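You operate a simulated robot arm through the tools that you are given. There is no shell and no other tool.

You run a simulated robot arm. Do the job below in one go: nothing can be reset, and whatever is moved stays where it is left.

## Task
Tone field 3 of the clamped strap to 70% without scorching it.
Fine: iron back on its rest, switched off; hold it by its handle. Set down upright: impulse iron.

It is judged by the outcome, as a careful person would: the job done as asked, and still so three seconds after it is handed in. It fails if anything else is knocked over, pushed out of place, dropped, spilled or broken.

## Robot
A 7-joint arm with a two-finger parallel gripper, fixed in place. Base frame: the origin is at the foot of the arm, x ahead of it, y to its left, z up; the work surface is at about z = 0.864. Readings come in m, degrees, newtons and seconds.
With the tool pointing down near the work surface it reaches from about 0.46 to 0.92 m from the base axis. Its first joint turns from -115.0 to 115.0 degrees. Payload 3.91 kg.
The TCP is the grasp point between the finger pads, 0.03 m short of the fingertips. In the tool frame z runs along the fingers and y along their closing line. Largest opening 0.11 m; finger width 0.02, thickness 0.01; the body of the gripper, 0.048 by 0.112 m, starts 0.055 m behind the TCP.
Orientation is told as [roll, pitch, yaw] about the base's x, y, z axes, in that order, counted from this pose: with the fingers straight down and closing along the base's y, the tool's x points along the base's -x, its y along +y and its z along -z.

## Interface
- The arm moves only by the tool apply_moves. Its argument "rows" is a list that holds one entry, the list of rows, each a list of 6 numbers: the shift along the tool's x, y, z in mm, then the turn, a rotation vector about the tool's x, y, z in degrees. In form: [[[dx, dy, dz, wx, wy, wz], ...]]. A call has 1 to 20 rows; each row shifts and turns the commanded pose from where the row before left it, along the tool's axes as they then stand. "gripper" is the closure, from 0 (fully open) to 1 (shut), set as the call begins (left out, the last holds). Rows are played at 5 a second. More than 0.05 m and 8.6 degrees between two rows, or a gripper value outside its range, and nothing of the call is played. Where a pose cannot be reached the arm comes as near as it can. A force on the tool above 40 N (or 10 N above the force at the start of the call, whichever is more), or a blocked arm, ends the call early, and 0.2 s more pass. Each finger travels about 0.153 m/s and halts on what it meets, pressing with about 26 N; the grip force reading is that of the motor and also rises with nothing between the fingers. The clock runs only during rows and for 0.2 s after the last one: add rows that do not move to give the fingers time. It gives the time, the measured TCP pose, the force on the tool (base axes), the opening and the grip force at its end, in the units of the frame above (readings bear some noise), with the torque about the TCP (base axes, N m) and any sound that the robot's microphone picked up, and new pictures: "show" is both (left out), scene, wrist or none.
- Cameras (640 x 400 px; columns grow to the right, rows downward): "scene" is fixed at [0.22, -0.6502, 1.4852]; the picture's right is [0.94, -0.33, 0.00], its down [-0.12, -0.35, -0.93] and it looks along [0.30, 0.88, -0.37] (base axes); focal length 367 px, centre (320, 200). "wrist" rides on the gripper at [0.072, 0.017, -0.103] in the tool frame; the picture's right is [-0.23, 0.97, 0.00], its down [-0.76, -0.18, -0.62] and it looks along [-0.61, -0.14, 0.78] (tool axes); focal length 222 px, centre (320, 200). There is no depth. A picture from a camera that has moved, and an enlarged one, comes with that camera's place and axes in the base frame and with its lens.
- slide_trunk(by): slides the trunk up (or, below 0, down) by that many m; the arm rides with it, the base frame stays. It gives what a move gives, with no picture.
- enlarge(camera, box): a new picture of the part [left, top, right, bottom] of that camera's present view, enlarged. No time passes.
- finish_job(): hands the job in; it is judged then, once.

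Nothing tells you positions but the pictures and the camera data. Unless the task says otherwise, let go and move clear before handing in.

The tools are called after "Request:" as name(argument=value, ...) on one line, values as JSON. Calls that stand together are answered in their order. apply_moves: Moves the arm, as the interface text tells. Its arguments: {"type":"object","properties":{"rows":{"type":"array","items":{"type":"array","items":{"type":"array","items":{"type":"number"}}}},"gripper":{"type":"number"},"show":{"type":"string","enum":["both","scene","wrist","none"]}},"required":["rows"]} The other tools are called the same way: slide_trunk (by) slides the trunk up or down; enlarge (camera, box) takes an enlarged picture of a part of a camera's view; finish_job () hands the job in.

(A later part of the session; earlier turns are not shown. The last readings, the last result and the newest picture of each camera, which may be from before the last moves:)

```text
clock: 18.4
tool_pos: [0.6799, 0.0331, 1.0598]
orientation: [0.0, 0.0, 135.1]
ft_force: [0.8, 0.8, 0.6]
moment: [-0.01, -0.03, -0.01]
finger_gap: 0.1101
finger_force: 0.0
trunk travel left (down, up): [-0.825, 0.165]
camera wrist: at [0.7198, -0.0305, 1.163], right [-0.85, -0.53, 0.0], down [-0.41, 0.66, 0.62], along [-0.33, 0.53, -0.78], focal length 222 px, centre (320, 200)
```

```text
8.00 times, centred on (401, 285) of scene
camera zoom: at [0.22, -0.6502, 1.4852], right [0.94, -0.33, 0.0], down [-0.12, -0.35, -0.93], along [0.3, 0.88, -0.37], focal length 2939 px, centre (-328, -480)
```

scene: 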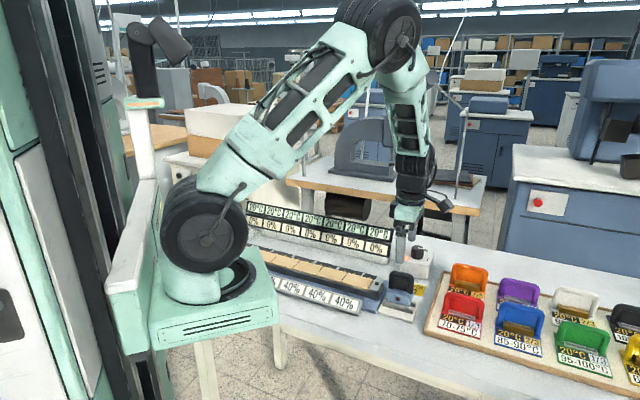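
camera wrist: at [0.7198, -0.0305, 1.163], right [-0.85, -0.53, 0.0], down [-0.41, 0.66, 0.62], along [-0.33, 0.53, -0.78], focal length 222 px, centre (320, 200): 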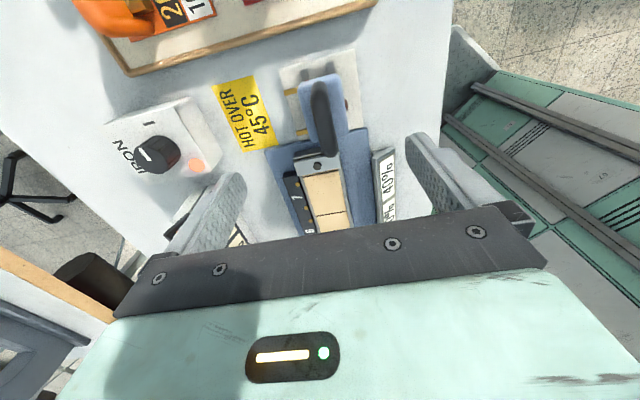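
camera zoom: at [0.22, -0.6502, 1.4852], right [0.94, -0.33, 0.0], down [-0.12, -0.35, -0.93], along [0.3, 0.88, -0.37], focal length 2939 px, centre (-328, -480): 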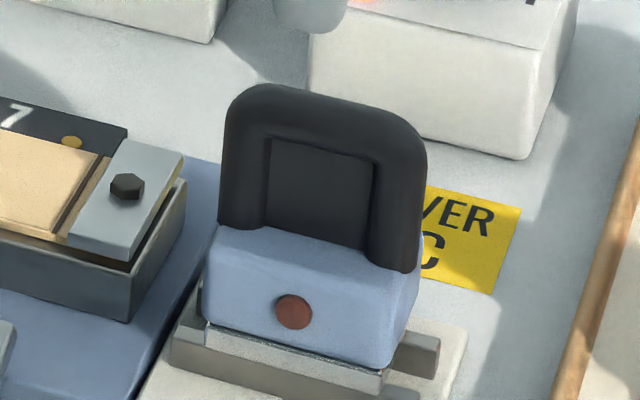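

The handle is nearly centred and its axis matches the tool's yaw. I'll correct the offset by a few millimetres and come down part way, keeping the fingertips above the handle top.

Request:
apply_moves(rows=[[[-3, 3, 20, 0, 0, 0], [0, 0, 20, 0, 0, 0], [0, 0, 15, 0, 0, 0], [0, 0, 0, 0, 0, 0]]], show="both")

Request:
enlarge(camera="wrist", box=[220, 50, 420, 210])

Request:
enlarge(camera="scene", box=[366, 230, 436, 310])

```text
clock: 19.4
tool_pos: [0.6769, 0.034, 1.0051]
orientation: [0.1, 0.0, 135.0]
ft_force: [0.2, 0.2, 0.3]
moment: [-0.01, -0.02, -0.02]
finger_gap: 0.1098
finger_force: 0.1
trunk travel left (down, up): [-0.825, 0.165]
camera wrist: at [0.7166, -0.0299, 1.1082], right [-0.85, -0.53, 0.0], down [-0.41, 0.66, 0.62], along [-0.33, 0.53, -0.78], focal length 222 px, centre (320, 200)
```

scene: 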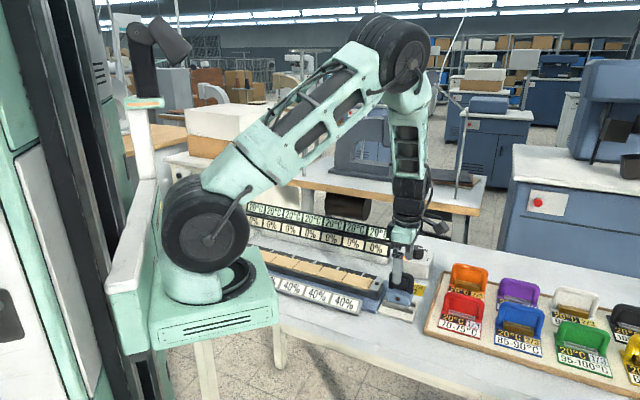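
wrist: 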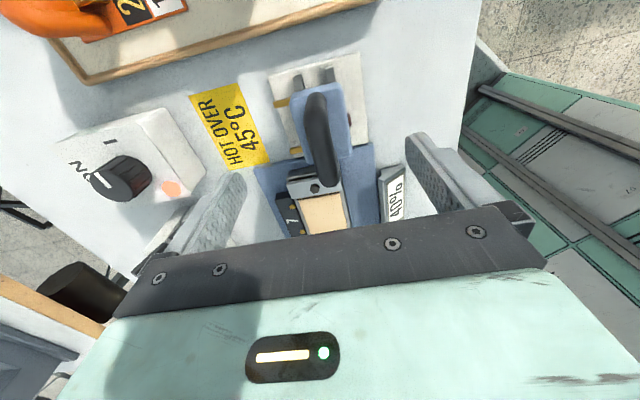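

```text
2.50 times, centred on (320, 130) of wrist
camera zoom: at [0.7166, -0.0299, 1.1082], right [-0.85, -0.53, 0.0], down [-0.41, 0.66, 0.62], along [-0.33, 0.53, -0.78], focal length 555 px, centre (320, 375)
```

zoom: 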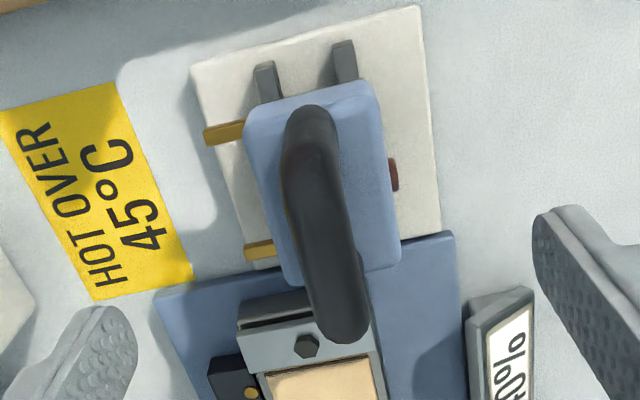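

```text
5.00 times, centred on (401, 270) of scene
camera zoom: at [0.22, -0.6502, 1.4852], right [0.94, -0.33, 0.0], down [-0.12, -0.35, -0.93], along [0.3, 0.88, -0.37], focal length 1837 px, centre (-85, -150)
```

zoom: 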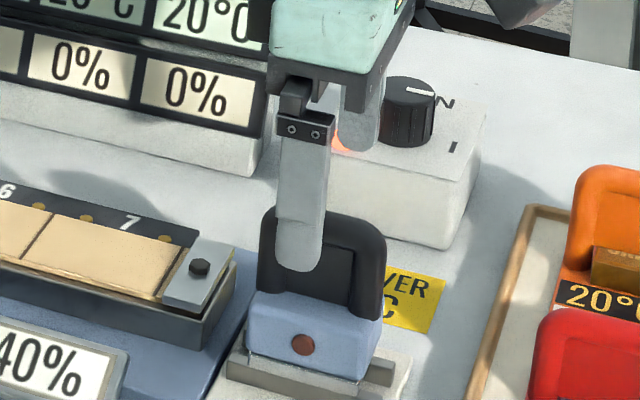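

Alignment looks good. I'll lower so the pads straddle the upper handle with the fingertips still above the blue body, then check.

Request:
apply_moves(rows=[[[-2, 0, 18, 0, 0, 0], [0, 0, 18, 0, 0, 0], [0, 0, 15, 0, 0, 0], [0, 0, 0, 0, 0, 0]]], show="both")

Request:
enlarge(camera="wrist", box=[220, 50, 420, 210])

Request:
enlarge(camera="scene", box=[366, 230, 436, 310])

```text
clock: 20.4
tool_pos: [0.6755, 0.0352, 0.9541]
orientation: [-0.1, 0.0, 135.1]
ft_force: [0.6, -0.5, -0.4]
moment: [-0.07, 0.04, 0.01]
finger_gap: 0.1098
finger_force: 0.1
trunk travel left (down, up): [-0.825, 0.165]
camera wrist: at [0.715, -0.0283, 1.0578], right [-0.85, -0.53, 0.0], down [-0.41, 0.66, 0.62], along [-0.33, 0.53, -0.78], focal length 222 px, centre (320, 200)
```

scene: 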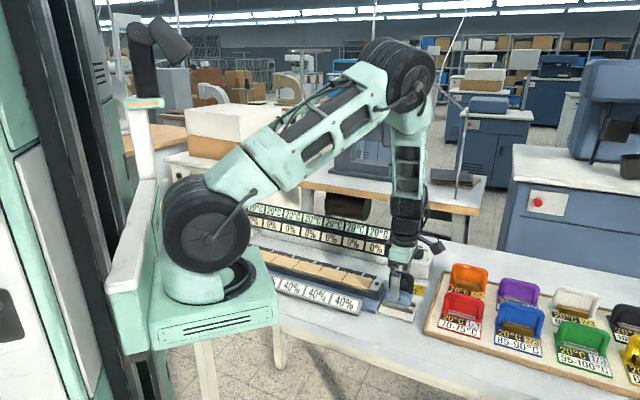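
wrist: 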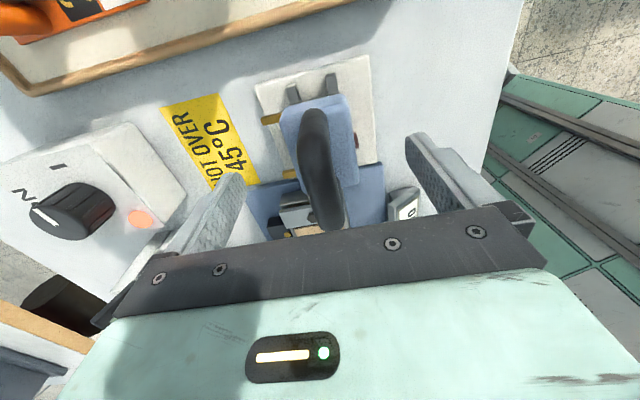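

```text
2.50 times, centred on (320, 130) of wrist
camera zoom: at [0.715, -0.0283, 1.0578], right [-0.85, -0.53, 0.0], down [-0.41, 0.66, 0.62], along [-0.33, 0.53, -0.78], focal length 555 px, centre (320, 375)
```

zoom: 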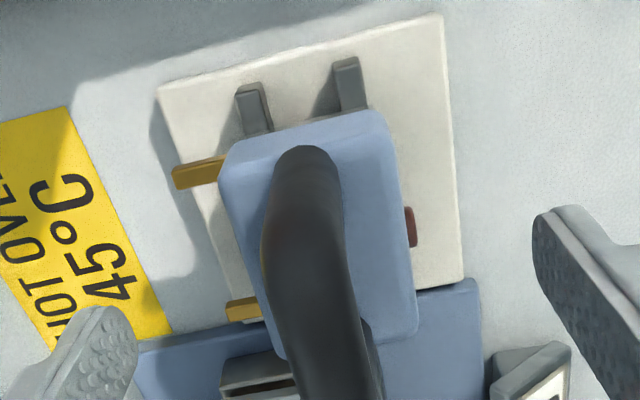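

```text
5.00 times, centred on (401, 270) of scene
camera zoom: at [0.22, -0.6502, 1.4852], right [0.94, -0.33, 0.0], down [-0.12, -0.35, -0.93], along [0.3, 0.88, -0.37], focal length 1837 px, centre (-85, -150)
```

zoom: 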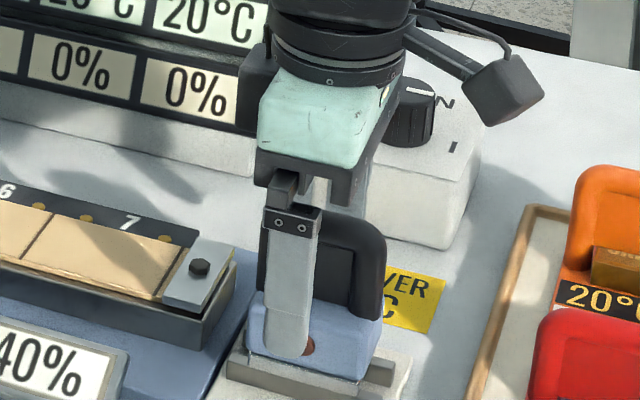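

The fingers straddle the handle with clearance all round. Closing on the handle.

Request:
apply_moves(rows=[[[0, 0, 0, 0, 0, 0], [0, 0, 0, 0, 0, 0], [0, 0, 0, 0, 0, 0], [0, 0, 0, 0, 0, 0]]], gripper=1, show="both")

Request:
enlarge(camera="wrist", box=[220, 50, 420, 210])

Request:
enlarge(camera="scene", box=[366, 230, 436, 310])

```text
clock: 21.4
tool_pos: [0.6749, 0.0352, 0.9541]
orientation: [0.0, 0.1, 135.2]
ft_force: [-0.3, -0.3, 0.2]
moment: [0.0, -0.09, -0.05]
finger_gap: 0.0167
finger_force: 26.3
trunk travel left (down, up): [-0.825, 0.165]
camera wrist: at [0.715, -0.0284, 1.0578], right [-0.85, -0.53, 0.0], down [-0.41, 0.66, 0.62], along [-0.33, 0.53, -0.78], focal length 222 px, centre (320, 200)
```

scene: 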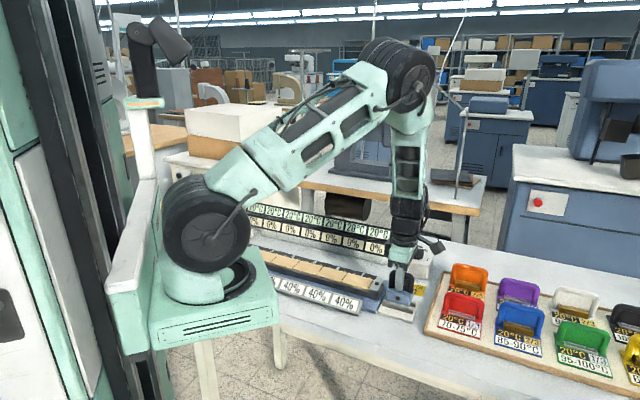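
wrist: 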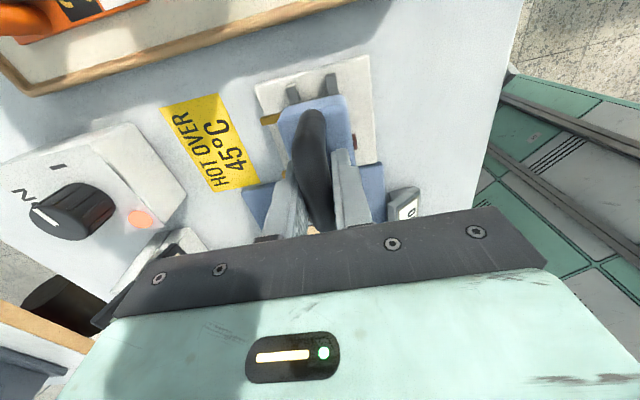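

```text
2.50 times, centred on (320, 130) of wrist
camera zoom: at [0.715, -0.0284, 1.0578], right [-0.85, -0.53, 0.0], down [-0.41, 0.66, 0.62], along [-0.33, 0.53, -0.78], focal length 555 px, centre (320, 375)
```

zoom: 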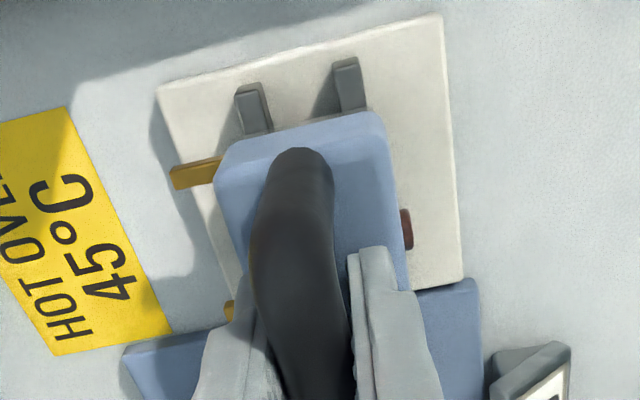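

```text
5.00 times, centred on (401, 270) of scene
camera zoom: at [0.22, -0.6502, 1.4852], right [0.94, -0.33, 0.0], down [-0.12, -0.35, -0.93], along [0.3, 0.88, -0.37], focal length 1837 px, centre (-85, -150)
```

zoom: 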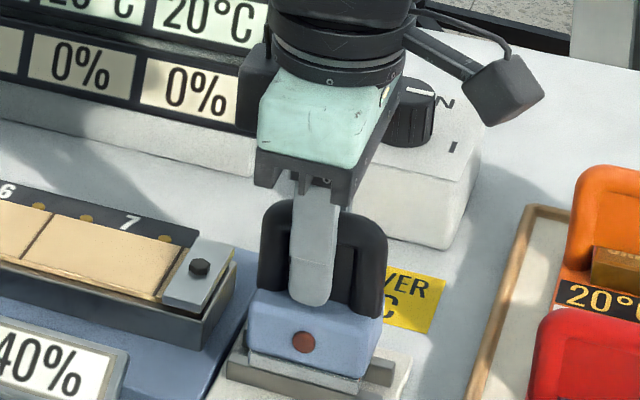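

The handle is gripped with a 16.7 mm gap, and this pose (0.675, 0.0352, 0.954, yaw 135.1) is my return reference. I'll lift slowly and check that the iron comes up level.

Request:
apply_moves(rows=[[[0, 0, -6, 0, 0, 0], [0, 0, -10, 0, 0, 0], [0, 0, -15, 0, 0, 0], [0, 0, -20, 0, 0, 0], [0, 0, -25, 0, 0, 0], [0, 0, 0, 0, 0, 0]]], show="both")

Request:
enlarge(camera="wrist", box=[220, 50, 420, 210])

Request:
enlarge(camera="scene", box=[366, 220, 436, 310])

```text
clock: 22.8
tool_pos: [0.6743, 0.0351, 1.0298]
orientation: [0.0, -0.1, 135.0]
ft_force: [0.4, -0.3, -5.6]
moment: [0.03, 0.0, 0.0]
finger_gap: 0.0167
finger_force: 25.9
trunk travel left (down, up): [-0.825, 0.165]
camera wrist: at [0.7144, -0.0288, 1.1334], right [-0.85, -0.53, 0.0], down [-0.41, 0.66, 0.62], along [-0.33, 0.53, -0.78], focal length 222 px, centre (320, 200)
```

scene: 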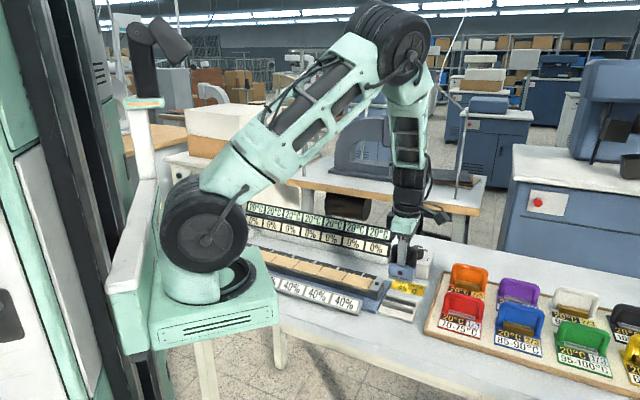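
wrist: 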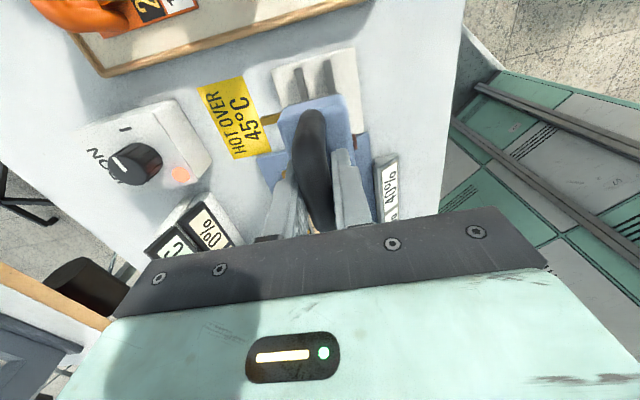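

```text
2.50 times, centred on (320, 130) of wrist
camera zoom: at [0.7144, -0.0288, 1.1334], right [-0.85, -0.53, 0.0], down [-0.41, 0.66, 0.62], along [-0.33, 0.53, -0.78], focal length 555 px, centre (320, 375)
```

zoom: 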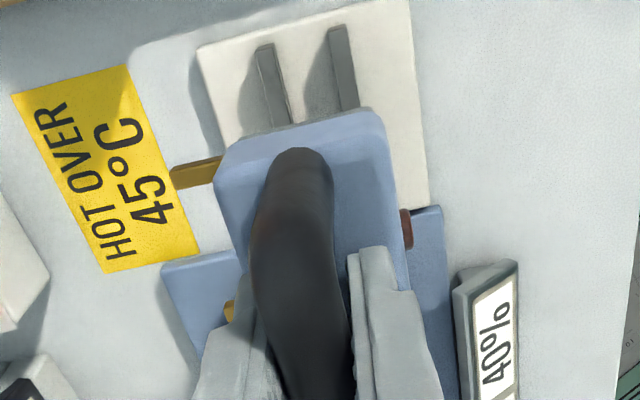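

```text
4.44 times, centred on (401, 265) of scene
camera zoom: at [0.22, -0.6502, 1.4852], right [0.94, -0.33, 0.0], down [-0.12, -0.35, -0.93], along [0.3, 0.88, -0.37], focal length 1633 px, centre (-40, -89)
```

zoom: 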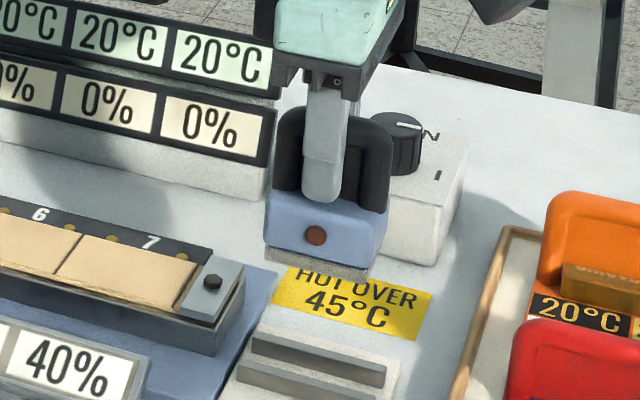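

The iron is held level (about 0.57 kg) with no lamp lit. I'll carry it at this height along the strap toward field 3, stopping short to look.

Request:
apply_moves(rows=[[[-20, -1.2, 0, 0, 0, 0], [-38, -2.3, 0, 0, 0, 0], [-40, -2.3, 0, 0, 0, 0], [-40, -2.3, 0, 0, 0, 0], [-40, -2.3, 0, 0, 0, 0], [-40, -2.3, 0, 0, 0, 0], [-40, -2.3, 0, 0, 0, 0], [-40, -2.3, 0, 0, 0, 0], [-40, -2.3, 0, 0, 0, 0], [-38, -2.3, 0, 0, 0, 0], [-24, -2.3, 0, 0, 0, 0], [0, 0, 0, 0, 0, 0]]], show="both")

Request:
enlarge(camera="wrist", box=[180, 30, 420, 220])

Request:
enlarge(camera="scene", box=[230, 190, 350, 310])

```text
clock: 25.4
tool_pos: [0.4092, 0.3352, 1.0302]
orientation: [0.0, 0.0, 135.1]
ft_force: [0.5, 0.5, -5.6]
moment: [0.0, 0.0, 0.01]
finger_gap: 0.0167
finger_force: 25.7
trunk travel left (down, up): [-0.825, 0.165]
camera wrist: at [0.4479, 0.2716, 1.1337], right [-0.85, -0.53, 0.0], down [-0.41, 0.66, 0.62], along [-0.33, 0.53, -0.78], focal length 222 px, centre (320, 200)
```

scene: 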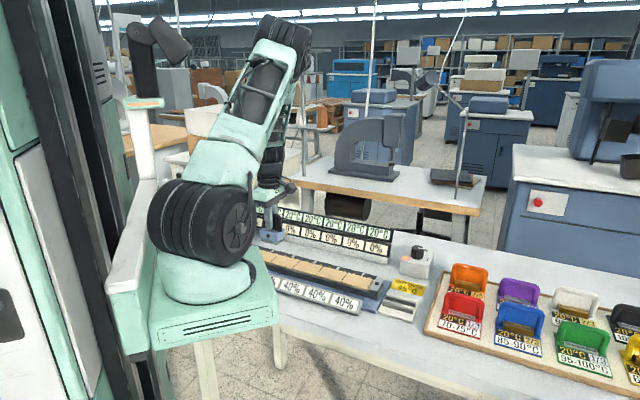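
wrist: 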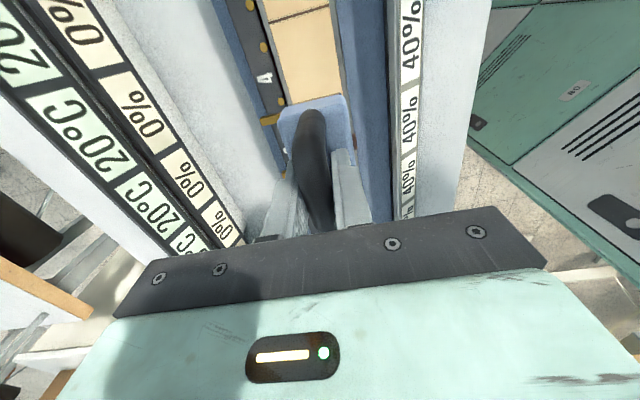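

```text
2.11 times, centred on (300, 125) of wrist
camera zoom: at [0.4479, 0.2716, 1.1337], right [-0.85, -0.53, 0.0], down [-0.41, 0.66, 0.62], along [-0.33, 0.53, -0.78], focal length 468 px, centre (362, 358)
```

zoom: 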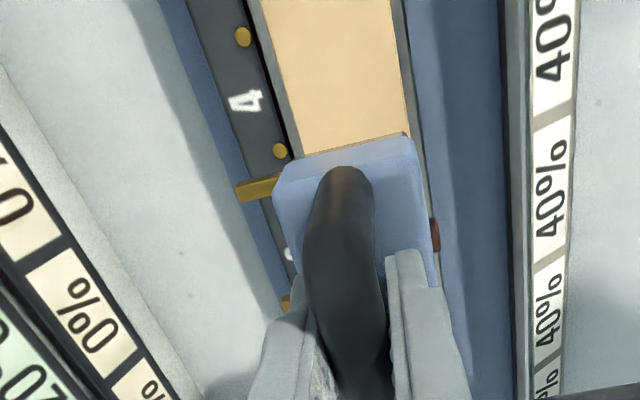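

```text
3.33 times, centred on (290, 250) of scene
camera zoom: at [0.22, -0.6502, 1.4852], right [0.94, -0.33, 0.0], down [-0.12, -0.35, -0.93], along [0.3, 0.88, -0.37], focal length 1225 px, centre (420, 33)
```

zoom: 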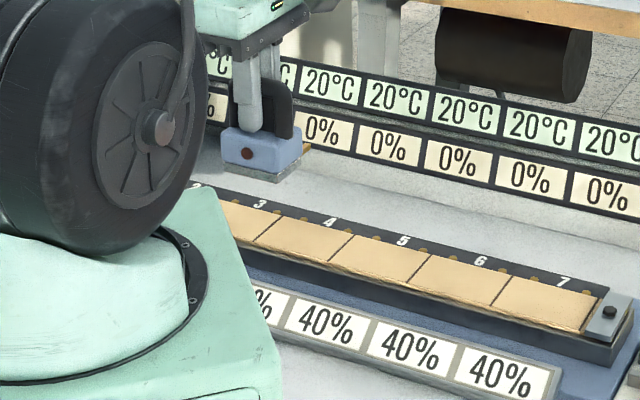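

I'm hovering between fields 4 and 3, and every field display still reads 20°C and 0%. I'll move the remaining ~37 mm along the strap and come down to a hover about 30 mm above to check alignment against the field 3 dots.

Request:
apply_moves(rows=[[[-19, -1, 0, 0, 0, 0], [-18.2, -1.1, 0, 0, 0, 0], [0, 0, 20, 0, 0, 0], [0, 0, 20, 0, 0, 0], [0, 0, 5, 0, 0, 0], [0, 0, 0, 0, 0, 0]]], show="both")

Request:
enlarge(camera="wrist", box=[220, 50, 420, 210])

Request:
enlarge(camera="wrist", box=[0, 0, 256, 260])

Request:
enlarge(camera="scene", box=[230, 190, 350, 310])

```text
clock: 26.8
tool_pos: [0.3843, 0.3624, 0.9844]
orientation: [0.0, 0.0, 135.1]
ft_force: [0.7, 0.4, -5.0]
moment: [0.02, 0.01, 0.01]
finger_gap: 0.0168
finger_force: 25.8
trunk travel left (down, up): [-0.825, 0.165]
camera wrist: at [0.4236, 0.2988, 1.0881], right [-0.85, -0.53, 0.0], down [-0.41, 0.66, 0.62], along [-0.33, 0.53, -0.78], focal length 222 px, centre (320, 200)
```

scene: 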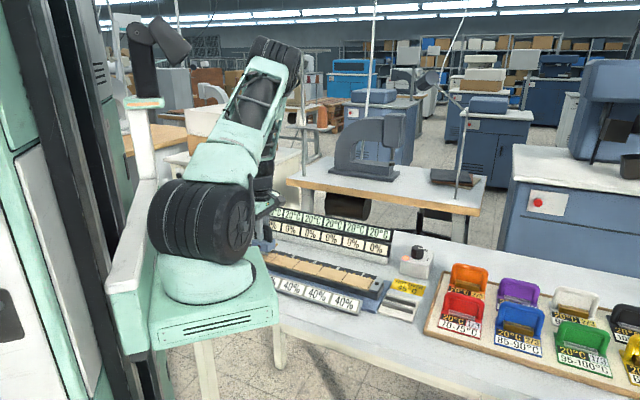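
wrist: 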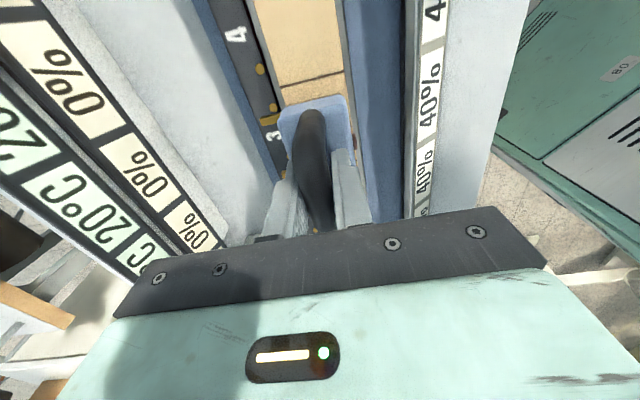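

```text
2.50 times, centred on (320, 130) of wrist
camera zoom: at [0.4236, 0.2988, 1.0881], right [-0.85, -0.53, 0.0], down [-0.41, 0.66, 0.62], along [-0.33, 0.53, -0.78], focal length 555 px, centre (320, 375)
```

zoom: 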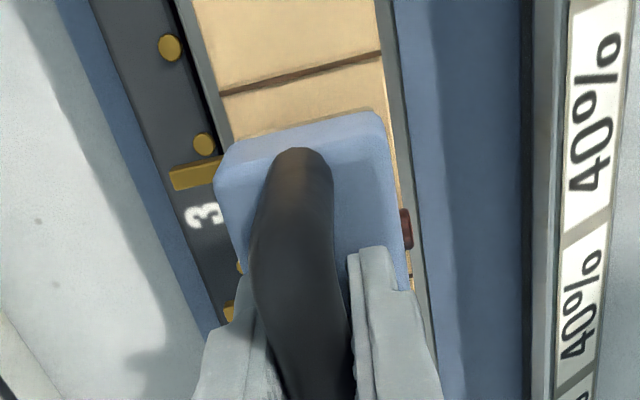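

```text
1.54 times, centred on (128, 130) of wrist
camera zoom: at [0.4236, 0.2988, 1.0881], right [-0.85, -0.53, 0.0], down [-0.41, 0.66, 0.62], along [-0.33, 0.53, -0.78], focal length 342 px, centre (615, 308)
```

zoom: 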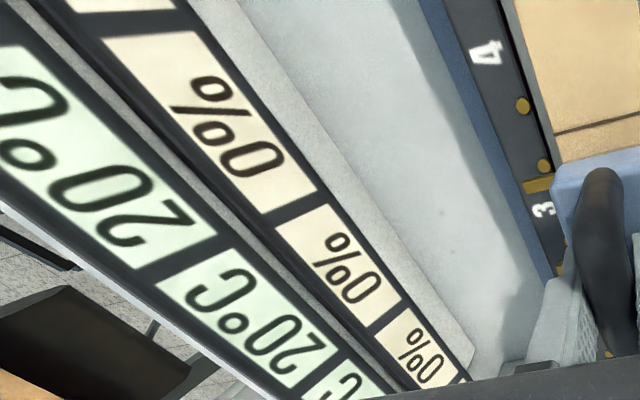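

```text
3.33 times, centred on (290, 250) of scene
camera zoom: at [0.22, -0.6502, 1.4852], right [0.94, -0.33, 0.0], down [-0.12, -0.35, -0.93], along [0.3, 0.88, -0.37], focal length 1225 px, centre (420, 33)
```

zoom: 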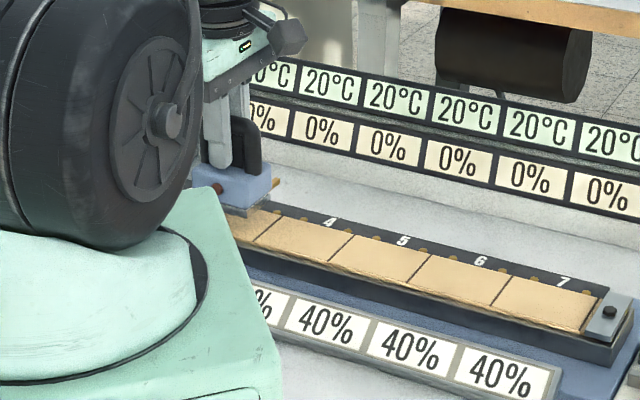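

Alignment is good: both brass tabs are over the field 3 dots within about 1 mm and the sole is centred on the strap. Both cameras can see the field 3 displays, fifth from the right end. I'll lower to just above contact.

Request:
apply_moves(rows=[[[0, 0, 8, 0, 0, 0], [0, 0, 8, 0, 0, 0], [0, 0, 5, 0, 0, 0], [0, 0, 0, 0, 0, 0]]], show="both")

Request:
enlarge(camera="wrist", box=[220, 50, 420, 210])

Request:
enlarge(camera="scene", box=[250, 200, 330, 280])

Request:
enlarge(camera="wrist", box=[0, 60, 256, 260])

```text
clock: 27.8
tool_pos: [0.3832, 0.3624, 0.9651]
orientation: [-0.1, -0.1, 135.1]
ft_force: [-2.8, -5.6, 17.1]
moment: [0.07, -0.03, -0.04]
finger_gap: 0.0166
finger_force: 25.8
trunk travel left (down, up): [-0.825, 0.165]
camera wrist: at [0.423, 0.2988, 1.0688], right [-0.85, -0.53, 0.0], down [-0.41, 0.66, 0.62], along [-0.33, 0.53, -0.78], focal length 222 px, centre (320, 200)
```

scene: 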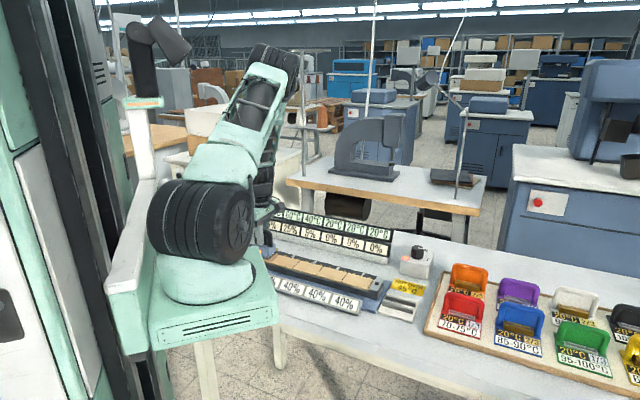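
wrist: 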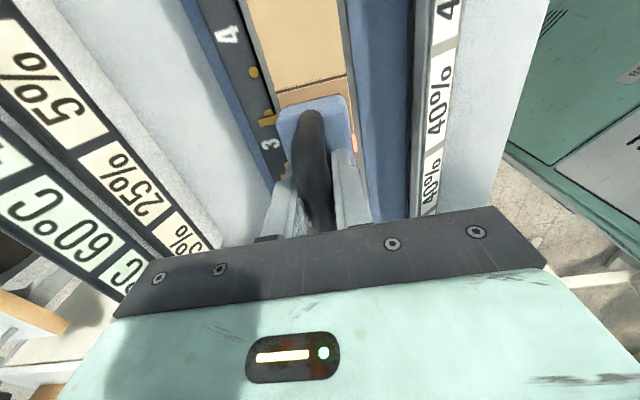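

```text
2.50 times, centred on (320, 130) of wrist
camera zoom: at [0.423, 0.2988, 1.0688], right [-0.85, -0.53, 0.0], down [-0.41, 0.66, 0.62], along [-0.33, 0.53, -0.78], focal length 555 px, centre (320, 375)
```

zoom: 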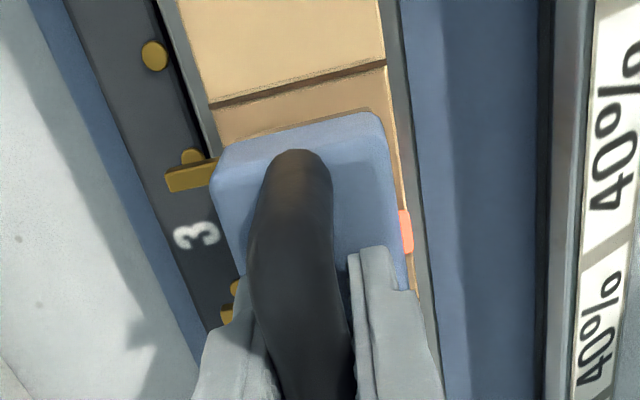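

```text
5.00 times, centred on (290, 240) of scene
camera zoom: at [0.22, -0.6502, 1.4852], right [0.94, -0.33, 0.0], down [-0.12, -0.35, -0.93], along [0.3, 0.88, -0.37], focal length 1837 px, centre (470, 0)
```

zoom: 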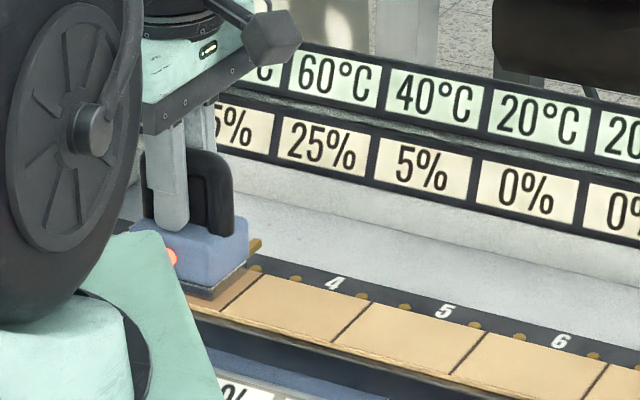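

```text
2.00 times, centred on (128, 160) of wrist
camera zoom: at [0.423, 0.2988, 1.0688], right [-0.85, -0.53, 0.0], down [-0.41, 0.66, 0.62], along [-0.33, 0.53, -0.78], focal length 444 px, centre (704, 280)
```

zoom: 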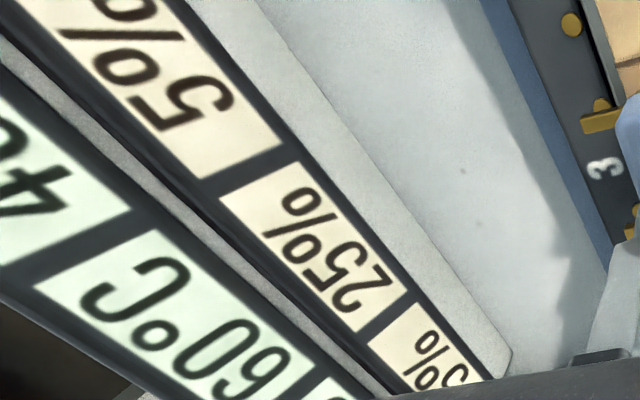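

Contact came slightly higher than I estimated, and the iron is already heating: field 3 reads 60°C and 25%, with its neighbours around 5%. The process is fast, so I'll lift off at once and see how it settles before dosing more.

Request:
apply_moves(rows=[[[0, 0, -30, 0, 0, 0]]], show="both")

Request:
enlarge(camera="scene", box=[250, 200, 330, 280])

Request:
enlarge(camera="wrist", box=[0, 60, 256, 260])

Request:
enlarge(camera="wrist", box=[220, 0, 480, 210])

```text
clock: 28.2
tool_pos: [0.3836, 0.3618, 0.9939]
orientation: [0.0, 0.1, 135.1]
ft_force: [-0.3, 0.1, -5.1]
moment: [-0.01, 0.04, 0.0]
finger_gap: 0.0164
finger_force: 25.8
trunk travel left (down, up): [-0.825, 0.165]
camera wrist: at [0.4241, 0.2982, 1.0968], right [-0.85, -0.53, 0.0], down [-0.41, 0.66, 0.62], along [-0.33, 0.53, -0.78], focal length 222 px, centre (320, 200)
```

scene: 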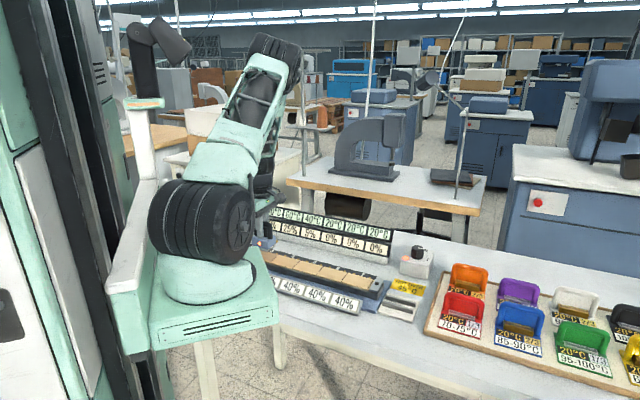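
wrist: 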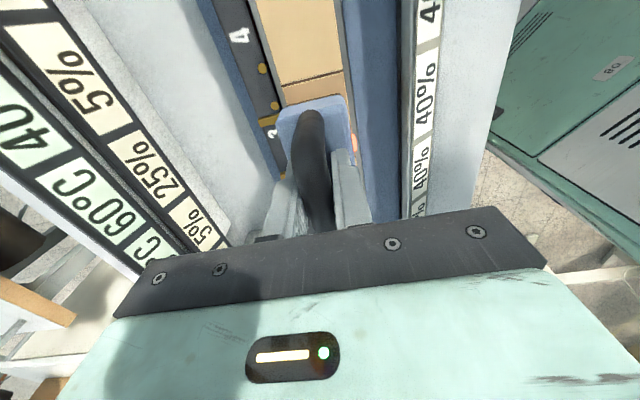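

```text
5.00 times, centred on (290, 240) of scene
camera zoom: at [0.22, -0.6502, 1.4852], right [0.94, -0.33, 0.0], down [-0.12, -0.35, -0.93], along [0.3, 0.88, -0.37], focal length 1837 px, centre (470, 0)
```

zoom: 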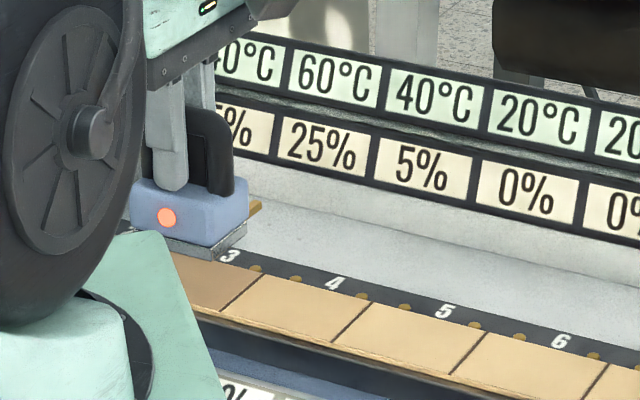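

```text
2.00 times, centred on (128, 160) of wrist
camera zoom: at [0.4241, 0.2982, 1.0968], right [-0.85, -0.53, 0.0], down [-0.41, 0.66, 0.62], along [-0.33, 0.53, -0.78], focal length 444 px, centre (704, 280)
```

zoom: 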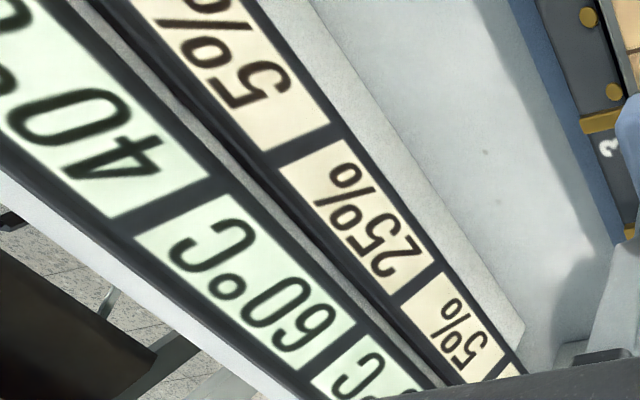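

```text
1.90 times, centred on (350, 105) of wrist
camera zoom: at [0.4241, 0.2982, 1.0968], right [-0.85, -0.53, 0.0], down [-0.41, 0.66, 0.62], along [-0.33, 0.53, -0.78], focal length 423 px, centre (263, 381)
```

zoom: 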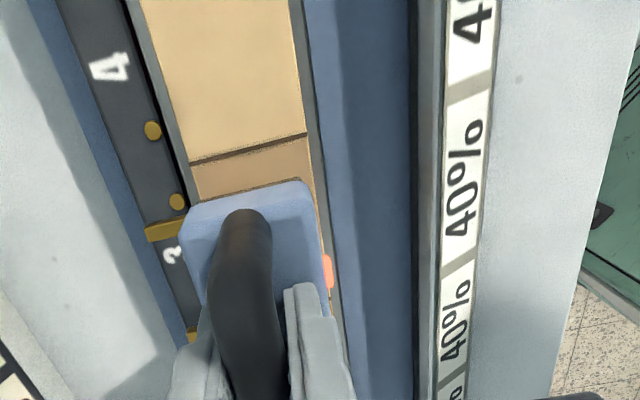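

After lifting, field 3 holds at 60°C and 25%, fields 2 and 4 at 40°C and 5%, so each contact seems to deliver one fixed impulse with some spill to the neighbours. I'll let a moment pass with the iron clear of the strap, and look at the other labels in the meantime.

Request:
apply_moves(rows=[[[0, 0, -20, 0, 0, 0], [0, 0, 0, 0, 0, 0], [0, 0, 0, 0, 0, 0]]], show="both")

Request:
enlarge(camera="scene", box=[250, 200, 330, 280])

Request:
enlarge(camera="scene", box=[435, 260, 505, 340])

Request:
enlarge(camera="scene", box=[560, 280, 640, 390])

```text
clock: 29.0
tool_pos: [0.3833, 0.3615, 1.0142]
orientation: [0.0, 0.0, 135.1]
ft_force: [-0.3, 0.2, -5.7]
moment: [0.0, -0.01, 0.02]
finger_gap: 0.0166
finger_force: 25.8
trunk travel left (down, up): [-0.825, 0.165]
camera wrist: at [0.4236, 0.2984, 1.1182], right [-0.85, -0.53, 0.0], down [-0.41, 0.66, 0.62], along [-0.33, 0.53, -0.78], focal length 222 px, centre (320, 200)
```

scene: 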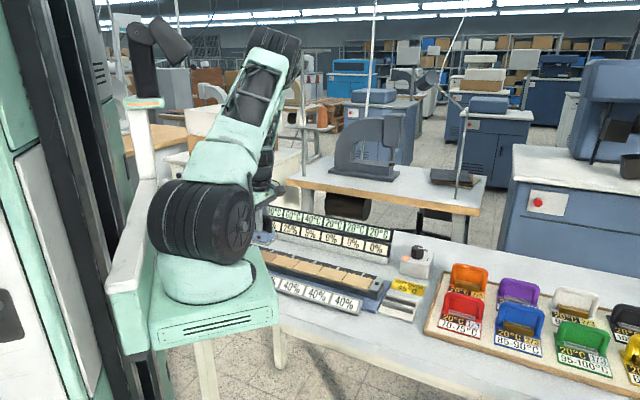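
wrist: 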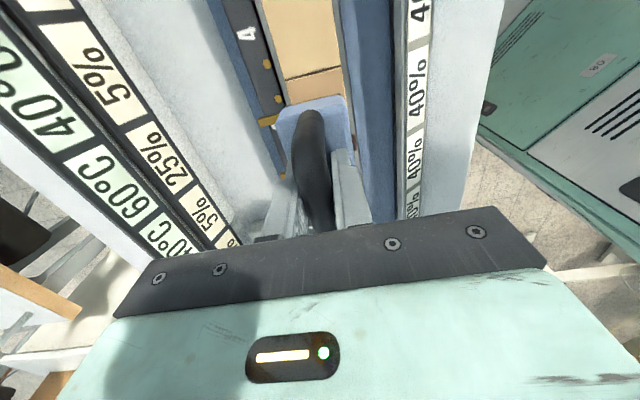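

```text
5.00 times, centred on (290, 240) of scene
camera zoom: at [0.22, -0.6502, 1.4852], right [0.94, -0.33, 0.0], down [-0.12, -0.35, -0.93], along [0.3, 0.88, -0.37], focal length 1837 px, centre (470, 0)
```

zoom: 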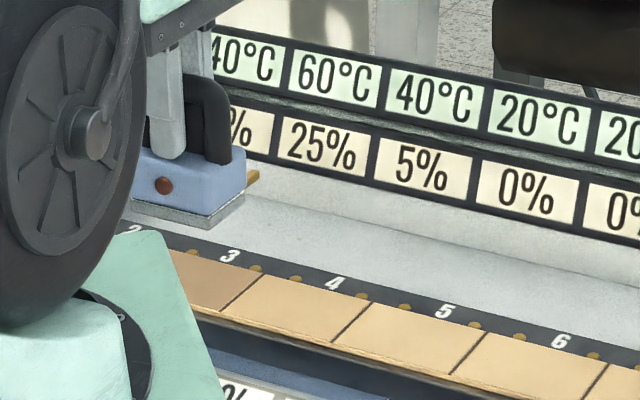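

```text
5.00 times, centred on (470, 300) of scene
camera zoom: at [0.22, -0.6502, 1.4852], right [0.94, -0.33, 0.0], down [-0.12, -0.35, -0.93], along [0.3, 0.88, -0.37], focal length 1837 px, centre (-430, -300)
```

zoom: 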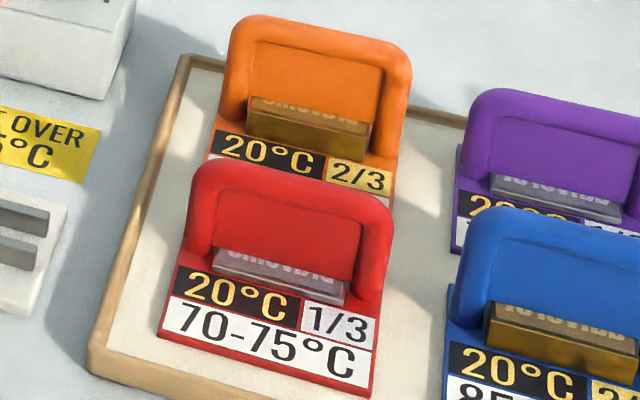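

```text
3.64 times, centred on (600, 335) of scene
camera zoom: at [0.22, -0.6502, 1.4852], right [0.94, -0.33, 0.0], down [-0.12, -0.35, -0.93], along [0.3, 0.88, -0.37], focal length 1336 px, centre (-698, -291)
```

zoom: 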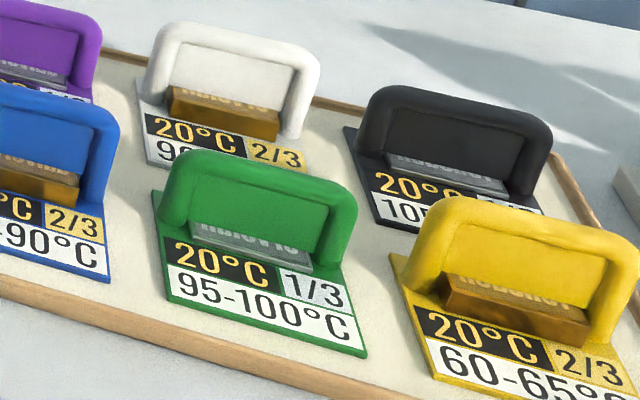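

All values held, and the iron's lamp has gone out again. The iron is clear of the strap, so I'll wait a few seconds to learn how the field cools.

Request:
apply_moves(rows=[[[0, 0, 0, 0, 0, 0], [0, 0, 0, 0, 0, 0], [0, 0, 0, 0, 0, 0], [0, 0, 0, 0, 0, 0], [0, 0, 0, 0, 0, 0], [0, 0, 0, 0, 0, 0], [0, 0, 0, 0, 0, 0], [0, 0, 0, 0, 0, 0], [0, 0, 0, 0, 0, 0], [0, 0, 0, 0, 0, 0]]], show="both")

Request:
enlarge(camera="scene", box=[250, 200, 330, 280])

Request:
enlarge(camera="wrist", box=[0, 60, 256, 260])

```text
clock: 31.2
tool_pos: [0.3842, 0.362, 1.0136]
orientation: [0.0, 0.0, 135.1]
ft_force: [0.8, 0.3, -5.2]
moment: [0.05, 0.02, -0.02]
finger_gap: 0.0167
finger_force: 25.5
trunk travel left (down, up): [-0.825, 0.165]
camera wrist: at [0.4236, 0.2984, 1.1182], right [-0.85, -0.53, 0.0], down [-0.41, 0.66, 0.62], along [-0.33, 0.53, -0.78], focal length 222 px, centre (320, 200)
```

scene: 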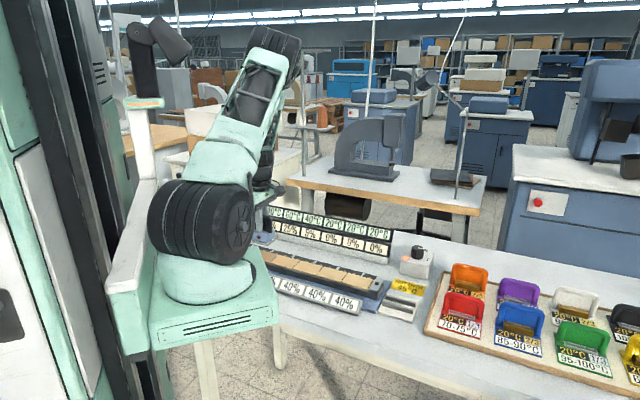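
wrist: 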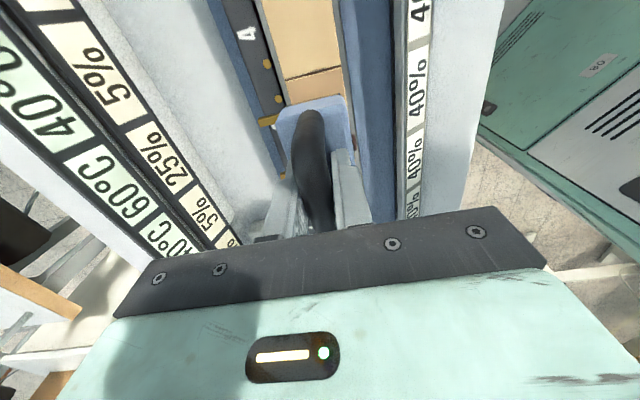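

```text
5.00 times, centred on (290, 240) of scene
camera zoom: at [0.22, -0.6502, 1.4852], right [0.94, -0.33, 0.0], down [-0.12, -0.35, -0.93], along [0.3, 0.88, -0.37], focal length 1837 px, centre (470, 0)
```

zoom: 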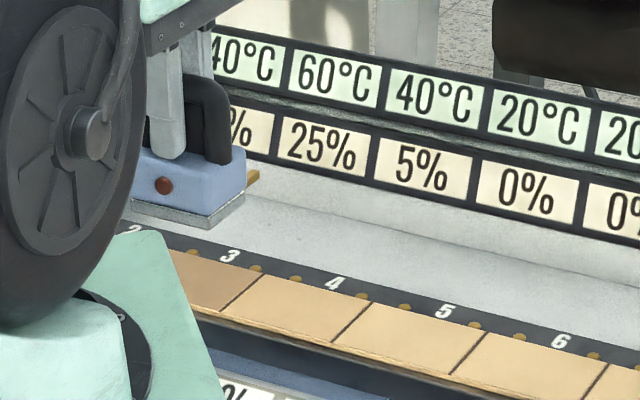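

```text
2.00 times, centred on (128, 160) of wrist
camera zoom: at [0.4236, 0.2984, 1.1182], right [-0.85, -0.53, 0.0], down [-0.41, 0.66, 0.62], along [-0.33, 0.53, -0.78], focal length 444 px, centre (704, 280)
```

zoom: 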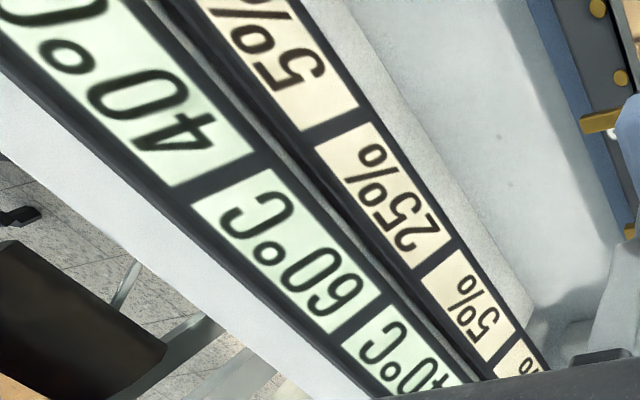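

After 3 s there is no visible cooling. I'll wait longer with the iron clear of the strap, since patience costs nothing here.

Request:
apply_moves(rows=[[[0, 0, 0, 0, 0, 0], [0, 0, 0, 0, 0, 0], [0, 0, 0, 0, 0, 0], [0, 0, 0, 0, 0, 0], [0, 0, 0, 0, 0, 0], [0, 0, 0, 0, 0, 0], [0, 0, 0, 0, 0, 0], [0, 0, 0, 0, 0, 0], [0, 0, 0, 0, 0, 0], [0, 0, 0, 0, 0, 0], [0, 0, 0, 0, 0, 0], [0, 0, 0, 0, 0, 0], [0, 0, 0, 0, 0, 0], [0, 0, 0, 0, 0, 0], [0, 0, 0, 0, 0, 0], [0, 0, 0, 0, 0, 0], [0, 0, 0, 0, 0, 0], [0, 0, 0, 0, 0, 0], [0, 0, 0, 0, 0, 0], [0, 0, 0, 0, 0, 0]]], show="scene")

Request:
enlarge(camera="scene", box=[250, 200, 330, 280])

```text
clock: 35.4
tool_pos: [0.3845, 0.3611, 1.0134]
orientation: [0.0, 0.0, 135.0]
ft_force: [0.5, -0.1, -5.5]
moment: [0.04, 0.03, -0.01]
finger_gap: 0.0166
finger_force: 25.9
trunk travel left (down, up): [-0.825, 0.165]
```

scene: 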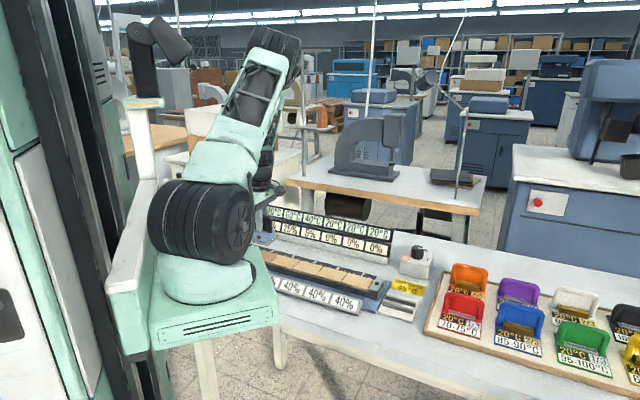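

```text
5.00 times, centred on (290, 240) of scene
camera zoom: at [0.22, -0.6502, 1.4852], right [0.94, -0.33, 0.0], down [-0.12, -0.35, -0.93], along [0.3, 0.88, -0.37], focal length 1837 px, centre (470, 0)
```

zoom: 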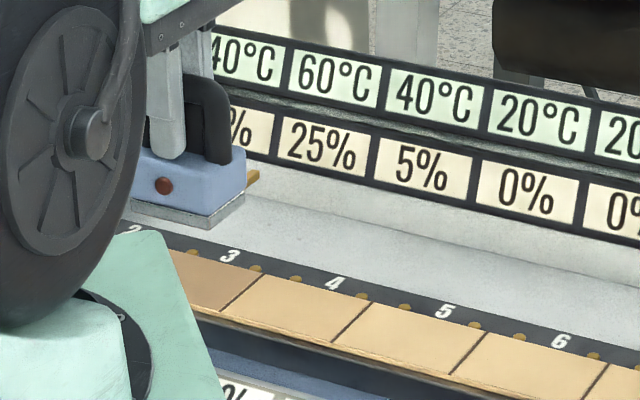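

The temperatures still show no drop after 7 s. I'll wait further with the iron clear, to see whether the field cools at all before deciding on a second impulse.

Request:
apply_moves(rows=[[[0, 0, 0, 0, 0, 0], [0, 0, 0, 0, 0, 0], [0, 0, 0, 0, 0, 0], [0, 0, 0, 0, 0, 0], [0, 0, 0, 0, 0, 0], [0, 0, 0, 0, 0, 0], [0, 0, 0, 0, 0, 0], [0, 0, 0, 0, 0, 0], [0, 0, 0, 0, 0, 0], [0, 0, 0, 0, 0, 0], [0, 0, 0, 0, 0, 0], [0, 0, 0, 0, 0, 0], [0, 0, 0, 0, 0, 0], [0, 0, 0, 0, 0, 0], [0, 0, 0, 0, 0, 0], [0, 0, 0, 0, 0, 0], [0, 0, 0, 0, 0, 0], [0, 0, 0, 0, 0, 0], [0, 0, 0, 0, 0, 0], [0, 0, 0, 0, 0, 0]]], show="none")

Request:
apply_moves(rows=[[[0, 0, 0, 0, 0, 0], [0, 0, 0, 0, 0, 0], [0, 0, 0, 0, 0, 0], [0, 0, 0, 0, 0, 0], [0, 0, 0, 0, 0, 0], [0, 0, 0, 0, 0, 0], [0, 0, 0, 0, 0, 0], [0, 0, 0, 0, 0, 0], [0, 0, 0, 0, 0, 0], [0, 0, 0, 0, 0, 0], [0, 0, 0, 0, 0, 0], [0, 0, 0, 0, 0, 0], [0, 0, 0, 0, 0, 0], [0, 0, 0, 0, 0, 0], [0, 0, 0, 0, 0, 0], [0, 0, 0, 0, 0, 0], [0, 0, 0, 0, 0, 0], [0, 0, 0, 0, 0, 0], [0, 0, 0, 0, 0, 0], [0, 0, 0, 0, 0, 0]]], show="none")

Request:
enlarge(camera="scene", box=[250, 200, 330, 280])

Request:
enlarge(camera="wrist", box=[340, 0, 500, 230])

```text
clock: 39.6
tool_pos: [0.3843, 0.3622, 1.0141]
orientation: [0.0, 0.0, 135.1]
ft_force: [0.7, -0.3, -5.4]
moment: [0.01, 0.02, 0.0]
finger_gap: 0.0168
finger_force: 26.1
trunk travel left (down, up): [-0.825, 0.165]
```

```text
clock: 43.8
tool_pos: [0.3831, 0.3615, 1.0149]
orientation: [-0.1, 0.0, 135.1]
ft_force: [-0.5, 0.5, -4.8]
moment: [0.01, -0.01, 0.0]
finger_gap: 0.0165
finger_force: 25.9
trunk travel left (down, up): [-0.825, 0.165]
```

```text
5.00 times, centred on (290, 240) of scene
camera zoom: at [0.22, -0.6502, 1.4852], right [0.94, -0.33, 0.0], down [-0.12, -0.35, -0.93], along [0.3, 0.88, -0.37], focal length 1837 px, centre (470, 0)
```

zoom: 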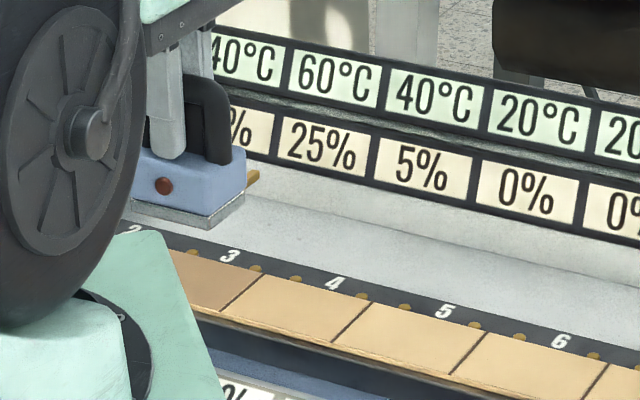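

```text
1.74 times, centred on (420, 115) of wrist
camera zoom: at [0.4236, 0.2984, 1.1182], right [-0.85, -0.53, 0.0], down [-0.41, 0.66, 0.62], along [-0.33, 0.53, -0.78], focal length 386 px, centre (146, 348)
```

zoom: 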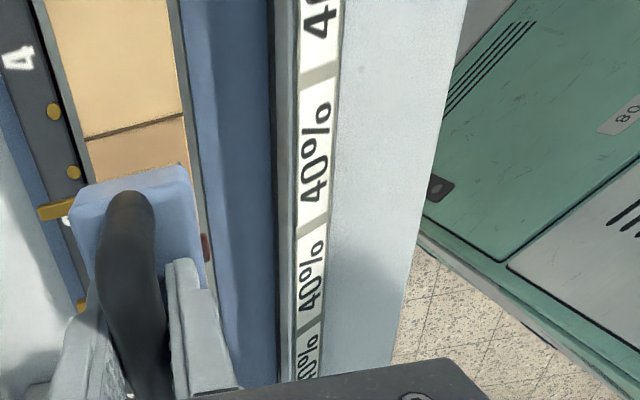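

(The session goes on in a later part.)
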